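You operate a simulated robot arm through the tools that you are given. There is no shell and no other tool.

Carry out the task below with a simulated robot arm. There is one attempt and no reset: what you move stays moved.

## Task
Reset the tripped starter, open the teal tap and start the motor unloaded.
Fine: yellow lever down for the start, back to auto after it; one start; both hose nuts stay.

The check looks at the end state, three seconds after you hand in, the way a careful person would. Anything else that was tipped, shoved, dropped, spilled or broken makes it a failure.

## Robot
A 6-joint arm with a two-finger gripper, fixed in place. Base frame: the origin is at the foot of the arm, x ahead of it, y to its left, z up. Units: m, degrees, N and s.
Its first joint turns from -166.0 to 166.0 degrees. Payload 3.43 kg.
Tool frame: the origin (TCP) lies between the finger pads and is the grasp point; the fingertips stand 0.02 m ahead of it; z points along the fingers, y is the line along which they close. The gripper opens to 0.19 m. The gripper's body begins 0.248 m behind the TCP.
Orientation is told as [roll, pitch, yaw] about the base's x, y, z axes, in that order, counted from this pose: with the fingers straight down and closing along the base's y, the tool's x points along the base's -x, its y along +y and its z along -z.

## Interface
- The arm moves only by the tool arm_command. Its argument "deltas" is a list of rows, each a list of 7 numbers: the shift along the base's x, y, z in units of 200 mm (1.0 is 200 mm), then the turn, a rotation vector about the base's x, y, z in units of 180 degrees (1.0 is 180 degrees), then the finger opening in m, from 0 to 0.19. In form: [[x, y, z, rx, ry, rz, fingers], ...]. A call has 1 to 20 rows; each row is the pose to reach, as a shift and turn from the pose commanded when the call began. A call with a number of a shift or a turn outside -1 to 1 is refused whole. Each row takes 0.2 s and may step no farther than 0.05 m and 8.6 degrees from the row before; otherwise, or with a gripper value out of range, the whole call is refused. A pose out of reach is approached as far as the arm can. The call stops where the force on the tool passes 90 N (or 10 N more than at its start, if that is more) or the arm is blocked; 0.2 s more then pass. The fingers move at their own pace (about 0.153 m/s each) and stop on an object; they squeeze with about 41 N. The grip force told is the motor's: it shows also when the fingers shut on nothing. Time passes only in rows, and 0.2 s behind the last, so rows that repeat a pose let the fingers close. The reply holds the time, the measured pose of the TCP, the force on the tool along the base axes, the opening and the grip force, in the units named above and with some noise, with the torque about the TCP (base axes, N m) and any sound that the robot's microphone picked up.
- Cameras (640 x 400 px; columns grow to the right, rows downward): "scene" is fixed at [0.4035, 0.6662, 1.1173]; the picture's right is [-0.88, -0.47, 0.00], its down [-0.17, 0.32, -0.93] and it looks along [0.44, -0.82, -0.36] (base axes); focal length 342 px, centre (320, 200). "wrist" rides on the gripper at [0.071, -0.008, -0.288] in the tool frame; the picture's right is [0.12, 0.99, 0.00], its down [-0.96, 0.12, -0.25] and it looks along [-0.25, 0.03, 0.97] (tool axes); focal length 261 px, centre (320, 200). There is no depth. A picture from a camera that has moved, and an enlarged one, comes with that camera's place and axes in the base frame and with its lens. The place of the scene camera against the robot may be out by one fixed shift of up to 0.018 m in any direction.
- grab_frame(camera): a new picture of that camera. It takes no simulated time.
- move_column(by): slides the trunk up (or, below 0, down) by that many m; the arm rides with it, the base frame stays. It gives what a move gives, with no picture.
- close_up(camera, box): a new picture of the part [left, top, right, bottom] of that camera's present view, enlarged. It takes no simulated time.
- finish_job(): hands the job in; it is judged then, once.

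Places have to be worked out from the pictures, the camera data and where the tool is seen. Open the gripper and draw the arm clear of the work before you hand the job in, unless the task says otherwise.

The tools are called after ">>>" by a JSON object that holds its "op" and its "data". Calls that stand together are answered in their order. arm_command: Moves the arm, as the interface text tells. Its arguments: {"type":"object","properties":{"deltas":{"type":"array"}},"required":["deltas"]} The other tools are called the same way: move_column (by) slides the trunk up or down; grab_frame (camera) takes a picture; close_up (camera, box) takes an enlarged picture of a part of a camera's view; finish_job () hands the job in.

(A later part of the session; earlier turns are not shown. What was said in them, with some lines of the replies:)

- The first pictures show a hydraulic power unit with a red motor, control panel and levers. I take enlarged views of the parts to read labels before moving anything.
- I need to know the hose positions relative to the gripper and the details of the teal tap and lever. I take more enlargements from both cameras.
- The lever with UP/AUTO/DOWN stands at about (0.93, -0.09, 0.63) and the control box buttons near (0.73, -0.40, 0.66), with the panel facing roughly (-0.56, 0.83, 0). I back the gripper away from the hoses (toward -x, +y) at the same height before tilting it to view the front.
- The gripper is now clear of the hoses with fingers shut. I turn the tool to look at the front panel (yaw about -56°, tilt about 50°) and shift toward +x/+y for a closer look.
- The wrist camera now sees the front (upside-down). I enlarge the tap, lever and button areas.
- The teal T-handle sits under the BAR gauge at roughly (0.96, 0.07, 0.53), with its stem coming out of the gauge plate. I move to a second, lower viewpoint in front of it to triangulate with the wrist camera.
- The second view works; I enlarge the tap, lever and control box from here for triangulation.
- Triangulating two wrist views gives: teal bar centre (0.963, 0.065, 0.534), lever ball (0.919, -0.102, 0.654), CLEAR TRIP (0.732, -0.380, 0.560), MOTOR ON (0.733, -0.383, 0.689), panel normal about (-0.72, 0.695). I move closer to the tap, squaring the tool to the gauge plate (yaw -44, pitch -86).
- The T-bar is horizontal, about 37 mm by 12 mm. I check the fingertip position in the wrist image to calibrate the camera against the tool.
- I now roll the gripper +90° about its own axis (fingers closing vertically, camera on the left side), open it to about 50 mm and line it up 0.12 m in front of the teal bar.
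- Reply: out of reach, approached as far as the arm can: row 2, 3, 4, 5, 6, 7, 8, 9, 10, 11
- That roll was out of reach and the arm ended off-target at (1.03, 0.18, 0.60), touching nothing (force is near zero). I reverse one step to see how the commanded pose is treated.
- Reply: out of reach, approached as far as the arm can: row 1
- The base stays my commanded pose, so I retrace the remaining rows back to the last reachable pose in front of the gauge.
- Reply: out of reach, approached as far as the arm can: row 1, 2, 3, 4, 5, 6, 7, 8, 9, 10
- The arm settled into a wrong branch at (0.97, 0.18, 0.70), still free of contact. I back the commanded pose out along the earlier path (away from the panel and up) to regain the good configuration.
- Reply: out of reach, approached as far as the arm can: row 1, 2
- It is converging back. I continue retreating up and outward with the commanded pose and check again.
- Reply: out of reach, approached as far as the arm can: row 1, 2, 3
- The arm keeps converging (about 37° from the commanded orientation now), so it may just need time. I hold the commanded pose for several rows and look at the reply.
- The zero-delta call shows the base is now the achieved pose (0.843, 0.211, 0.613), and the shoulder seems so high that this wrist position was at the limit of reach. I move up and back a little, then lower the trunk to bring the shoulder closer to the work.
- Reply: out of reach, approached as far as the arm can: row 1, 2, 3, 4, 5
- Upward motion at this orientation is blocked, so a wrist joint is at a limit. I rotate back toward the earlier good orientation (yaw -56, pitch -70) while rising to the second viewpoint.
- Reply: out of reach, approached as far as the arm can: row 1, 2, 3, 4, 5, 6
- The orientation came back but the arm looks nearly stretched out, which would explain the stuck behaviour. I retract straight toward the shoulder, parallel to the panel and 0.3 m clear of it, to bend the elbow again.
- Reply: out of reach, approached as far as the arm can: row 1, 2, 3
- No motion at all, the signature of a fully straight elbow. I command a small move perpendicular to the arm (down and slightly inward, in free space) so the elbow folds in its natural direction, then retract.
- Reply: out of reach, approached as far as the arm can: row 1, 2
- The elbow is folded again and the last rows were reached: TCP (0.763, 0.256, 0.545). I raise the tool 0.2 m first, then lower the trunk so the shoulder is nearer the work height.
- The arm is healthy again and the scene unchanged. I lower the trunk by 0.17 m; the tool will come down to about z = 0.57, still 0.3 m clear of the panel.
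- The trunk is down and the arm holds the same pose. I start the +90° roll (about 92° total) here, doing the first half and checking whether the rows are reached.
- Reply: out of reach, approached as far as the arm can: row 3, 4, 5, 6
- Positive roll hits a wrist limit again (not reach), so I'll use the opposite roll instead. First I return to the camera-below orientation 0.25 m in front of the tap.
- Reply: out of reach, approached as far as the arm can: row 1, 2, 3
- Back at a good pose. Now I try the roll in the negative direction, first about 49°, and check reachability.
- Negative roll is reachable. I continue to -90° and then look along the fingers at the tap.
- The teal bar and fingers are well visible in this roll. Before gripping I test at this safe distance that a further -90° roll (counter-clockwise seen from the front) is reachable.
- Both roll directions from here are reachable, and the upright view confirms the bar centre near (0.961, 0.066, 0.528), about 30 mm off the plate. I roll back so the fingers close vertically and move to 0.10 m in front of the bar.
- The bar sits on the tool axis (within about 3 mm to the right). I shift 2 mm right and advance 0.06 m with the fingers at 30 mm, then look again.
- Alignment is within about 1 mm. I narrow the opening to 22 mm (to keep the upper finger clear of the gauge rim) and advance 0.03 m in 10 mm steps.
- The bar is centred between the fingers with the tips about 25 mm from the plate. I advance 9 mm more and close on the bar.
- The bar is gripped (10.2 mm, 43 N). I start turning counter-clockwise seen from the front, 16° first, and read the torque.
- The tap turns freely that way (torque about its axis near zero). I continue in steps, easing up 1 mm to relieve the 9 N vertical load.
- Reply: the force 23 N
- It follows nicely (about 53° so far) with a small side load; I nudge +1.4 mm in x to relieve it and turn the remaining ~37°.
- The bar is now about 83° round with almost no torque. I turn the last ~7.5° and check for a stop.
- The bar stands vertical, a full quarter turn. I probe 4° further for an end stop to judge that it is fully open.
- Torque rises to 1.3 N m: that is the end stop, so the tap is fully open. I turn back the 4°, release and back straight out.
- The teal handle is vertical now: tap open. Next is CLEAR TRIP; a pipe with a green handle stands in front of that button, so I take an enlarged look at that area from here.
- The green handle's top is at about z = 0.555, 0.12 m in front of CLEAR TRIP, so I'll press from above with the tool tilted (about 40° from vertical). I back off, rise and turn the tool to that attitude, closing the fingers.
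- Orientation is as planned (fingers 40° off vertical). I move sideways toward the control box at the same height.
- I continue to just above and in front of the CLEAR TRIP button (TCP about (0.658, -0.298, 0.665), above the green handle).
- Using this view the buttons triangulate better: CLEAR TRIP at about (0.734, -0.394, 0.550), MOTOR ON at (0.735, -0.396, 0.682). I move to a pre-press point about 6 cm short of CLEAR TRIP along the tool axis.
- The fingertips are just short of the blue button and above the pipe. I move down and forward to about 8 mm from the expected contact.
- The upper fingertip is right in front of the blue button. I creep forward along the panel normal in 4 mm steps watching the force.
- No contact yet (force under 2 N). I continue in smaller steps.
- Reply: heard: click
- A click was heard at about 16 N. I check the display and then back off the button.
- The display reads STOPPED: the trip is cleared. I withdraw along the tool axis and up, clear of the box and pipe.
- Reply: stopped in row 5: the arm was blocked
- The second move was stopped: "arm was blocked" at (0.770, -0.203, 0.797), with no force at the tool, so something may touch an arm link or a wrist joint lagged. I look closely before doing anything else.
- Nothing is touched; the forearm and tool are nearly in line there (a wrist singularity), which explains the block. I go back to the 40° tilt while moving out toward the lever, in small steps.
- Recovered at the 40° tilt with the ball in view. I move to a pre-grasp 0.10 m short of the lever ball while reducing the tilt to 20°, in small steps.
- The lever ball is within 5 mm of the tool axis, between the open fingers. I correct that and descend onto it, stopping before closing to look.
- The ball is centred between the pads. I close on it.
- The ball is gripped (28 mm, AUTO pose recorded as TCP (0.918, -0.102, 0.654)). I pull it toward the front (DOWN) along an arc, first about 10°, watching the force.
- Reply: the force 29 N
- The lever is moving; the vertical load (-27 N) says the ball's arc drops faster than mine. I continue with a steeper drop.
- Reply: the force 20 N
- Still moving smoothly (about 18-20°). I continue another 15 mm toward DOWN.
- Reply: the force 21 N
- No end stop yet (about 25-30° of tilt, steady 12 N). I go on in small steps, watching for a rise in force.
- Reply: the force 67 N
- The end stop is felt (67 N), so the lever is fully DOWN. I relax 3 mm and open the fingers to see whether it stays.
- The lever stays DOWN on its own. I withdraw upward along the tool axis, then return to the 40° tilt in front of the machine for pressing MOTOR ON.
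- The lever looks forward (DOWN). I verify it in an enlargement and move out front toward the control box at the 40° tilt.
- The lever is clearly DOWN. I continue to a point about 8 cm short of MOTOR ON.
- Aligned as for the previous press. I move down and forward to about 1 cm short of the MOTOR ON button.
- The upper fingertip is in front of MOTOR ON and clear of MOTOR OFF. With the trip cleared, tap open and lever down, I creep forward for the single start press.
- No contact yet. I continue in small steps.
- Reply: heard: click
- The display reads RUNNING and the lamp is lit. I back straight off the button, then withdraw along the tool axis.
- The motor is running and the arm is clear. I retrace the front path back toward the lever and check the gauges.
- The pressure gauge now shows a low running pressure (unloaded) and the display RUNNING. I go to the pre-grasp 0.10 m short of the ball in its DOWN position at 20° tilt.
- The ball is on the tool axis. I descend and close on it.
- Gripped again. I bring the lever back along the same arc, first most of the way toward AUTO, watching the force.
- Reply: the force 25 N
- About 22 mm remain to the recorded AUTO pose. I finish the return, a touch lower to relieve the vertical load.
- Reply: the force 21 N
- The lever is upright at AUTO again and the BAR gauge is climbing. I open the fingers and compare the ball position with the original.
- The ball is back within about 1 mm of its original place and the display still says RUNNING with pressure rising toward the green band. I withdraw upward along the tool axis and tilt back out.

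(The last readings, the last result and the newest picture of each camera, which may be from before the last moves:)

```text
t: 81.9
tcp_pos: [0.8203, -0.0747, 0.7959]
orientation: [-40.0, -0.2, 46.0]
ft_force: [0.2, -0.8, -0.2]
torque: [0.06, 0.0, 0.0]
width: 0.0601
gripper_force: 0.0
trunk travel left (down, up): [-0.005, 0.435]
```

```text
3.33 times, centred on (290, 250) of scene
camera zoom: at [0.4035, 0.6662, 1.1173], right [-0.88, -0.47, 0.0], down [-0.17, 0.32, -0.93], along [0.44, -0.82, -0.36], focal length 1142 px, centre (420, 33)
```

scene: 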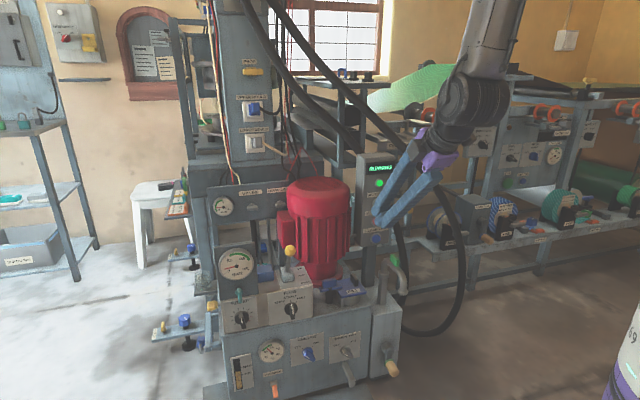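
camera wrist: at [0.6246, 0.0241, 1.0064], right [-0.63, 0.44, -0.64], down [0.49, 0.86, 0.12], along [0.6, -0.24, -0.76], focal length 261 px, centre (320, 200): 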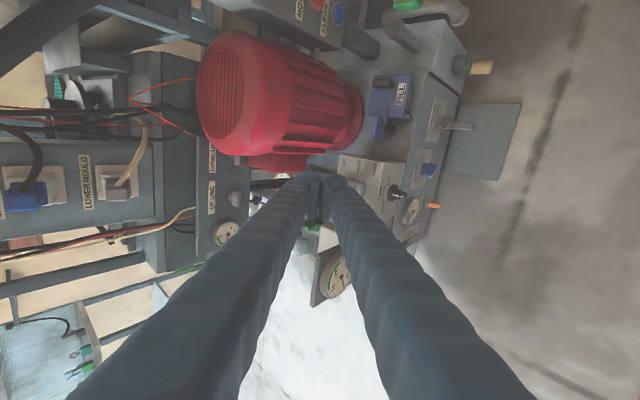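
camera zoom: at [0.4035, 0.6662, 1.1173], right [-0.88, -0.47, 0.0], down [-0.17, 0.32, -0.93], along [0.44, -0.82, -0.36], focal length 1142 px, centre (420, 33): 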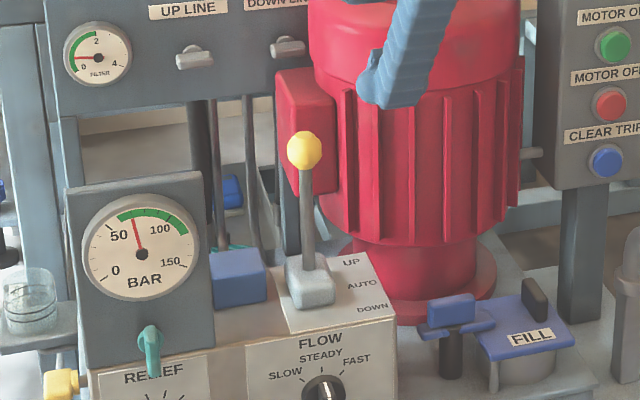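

Ball and stem match the original picture (AUTO), both hose-line nuts untouched, RUNNING, gauge in the green. I draw the arm well out in front of the machine with the gripper open.

>>> {"op": "arm_command", "data": {"deltas": [[-0.114, 0.139, 0.003, 0, 0, 0, 0.06], [-0.229, 0.279, 0.006, 0, 0, 0, 0.06], [-0.343, 0.418, 0.009, 0, 0, 0, 0.08], [-0.457, 0.557, 0.011, 0, 0, 0, 0.1], [-0.571, 0.696, 0.014, 0, 0, 0, 0.12], [-0.686, 0.836, 0.017, 0, 0, 0, 0.12], [-0.8, 0.975, 0.02, 0, 0, 0, 0.12]]}}

>>> {"op": "grab_frame", "data": {"camera": "scene"}}

>>> {"op": "grab_frame", "data": {"camera": "wrist"}}

```text
t: 83.5
tcp_pos: [0.6631, 0.1196, 0.8012]
orientation: [-39.9, -0.2, 46.0]
ft_force: [0.7, -0.8, -0.2]
torque: [0.04, 0.01, 0.05]
width: 0.1202
gripper_force: 0.1
trunk travel left (down, up): [-0.005, 0.435]
```

```text
taken
```

scene: 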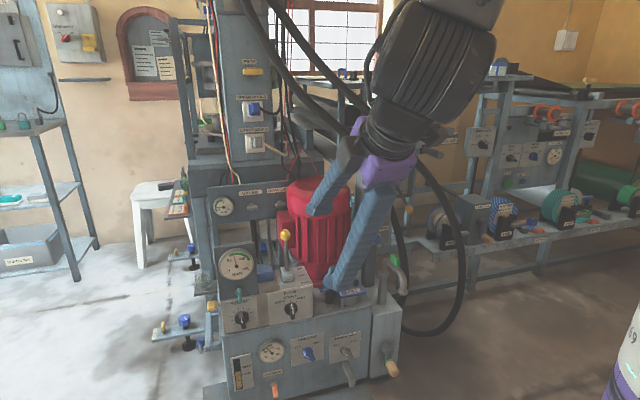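

```text
taken
camera wrist: at [0.4855, 0.1932, 1.0271], right [-0.63, 0.44, -0.64], down [0.49, 0.86, 0.12], along [0.6, -0.24, -0.76], focal length 261 px, centre (320, 200)
```

wrist: 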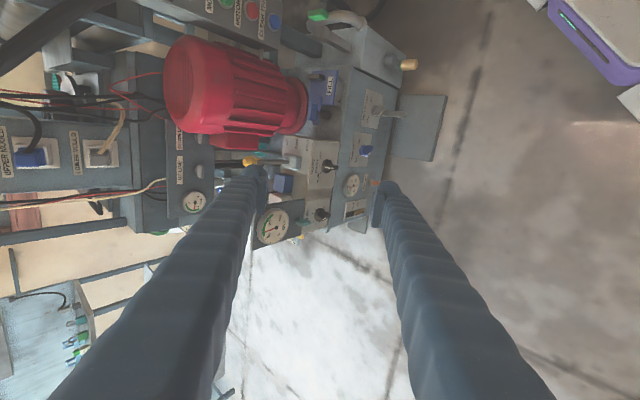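

All looks in place; the display is hidden behind the gripper, so I shift the arm a little further away and check it and the gauges once more.

>>> {"op": "arm_command", "data": {"deltas": [[-0.1, -0.1, 0.1, 0, 0, 0, 0.12], [-0.2, -0.2, 0.2, 0, 0, 0, 0.12], [-0.3, -0.3, 0.3, 0, 0, 0, 0.12], [-0.35, -0.4, 0.4, 0, 0, 0, 0.12]]}}

>>> {"op": "grab_frame", "data": {"camera": "scene"}}

>>> {"op": "close_up", "data": {"camera": "scene", "box": [200, 150, 420, 298]}}

>>> {"op": "close_up", "data": {"camera": "scene", "box": [200, 260, 420, 398]}}

```text
t: 84.5
tcp_pos: [0.5909, 0.0407, 0.8793]
orientation: [-39.9, -0.1, 46.0]
ft_force: [0.3, 1.2, -0.5]
torque: [-0.08, -0.03, -0.06]
width: 0.1203
gripper_force: 0.0
trunk travel left (down, up): [-0.005, 0.435]
```

```text
taken
```

scene: 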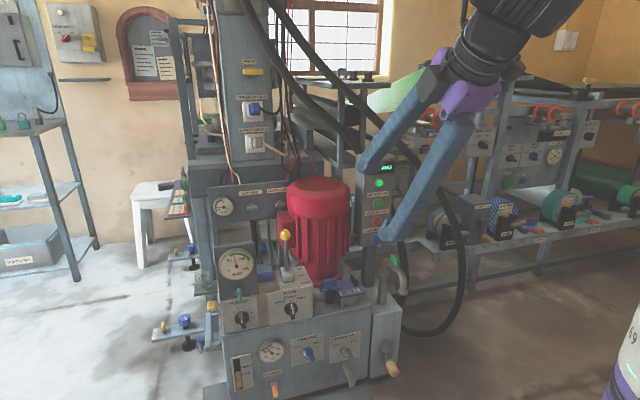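

```text
2.70 times, centred on (310, 224) of scene
camera zoom: at [0.4035, 0.6662, 1.1173], right [-0.88, -0.47, 0.0], down [-0.17, 0.32, -0.93], along [0.44, -0.82, -0.36], focal length 926 px, centre (347, 135)
```

zoom: 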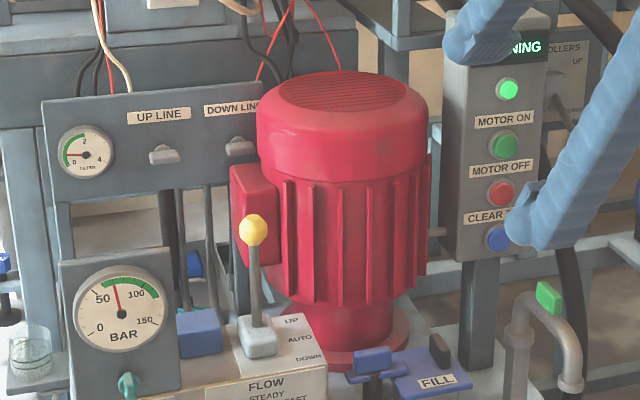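

```text
2.90 times, centred on (310, 329) of scene
camera zoom: at [0.4035, 0.6662, 1.1173], right [-0.88, -0.47, 0.0], down [-0.17, 0.32, -0.93], along [0.44, -0.82, -0.36], focal length 993 px, centre (349, -174)
```

zoom: 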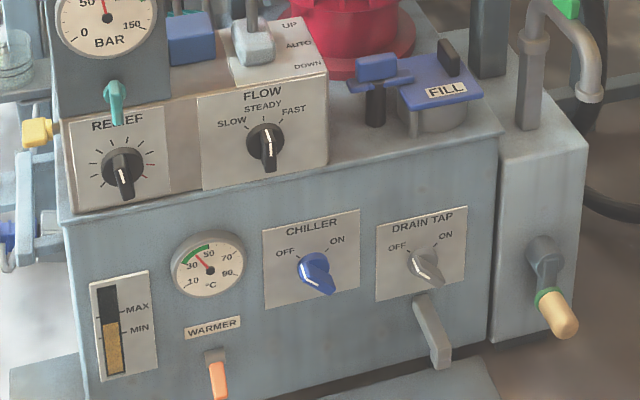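

The lamp is lit and the display still reads RUNNING. The lever is at AUTO, the teal tap open, pressure steady in the green, the other knobs and both hose nuts unchanged, and the gripper is open and clear, so I hand in.

>>> {"op": "finish_job", "data": {}}

```text
The job is handed in.
```

The motor is running after one start. I handed the job in, but no verdict has come back yet.

- **Starter:** I pressed CLEAR TRIP and the display went from TRIPPED to STOPPED.
- **Teal tap:** I turned it a quarter turn counter-clockwise, until it met its end stop. It now stands vertical.
- **Start:** I pulled the yellow lever fully DOWN, then pressed MOTOR ON once. The display changed to RUNNING and the lamp lit, with the BAR gauge only slightly above 0.
- **Lever:** I put it back to AUTO, within about 1–2 mm of where it started. The gauge then climbed to about 70 bar, in the green, and the motor was still running when I handed in.
- **Left alone:** I didn't touch either hose nut, and the relief, flow, chiller and drain settings look unchanged.

Twice the arm couldn't reach the poses I commanded near the tap, and it strayed out in front of the machine. Once it reported being blocked on the way to the lever. The tool felt no contact force any of those times, and the pictures show nothing moved or knocked.

The arm is drawn back in front of the machine with the gripper open. I left the trunk 0.17 m lower than at the start.
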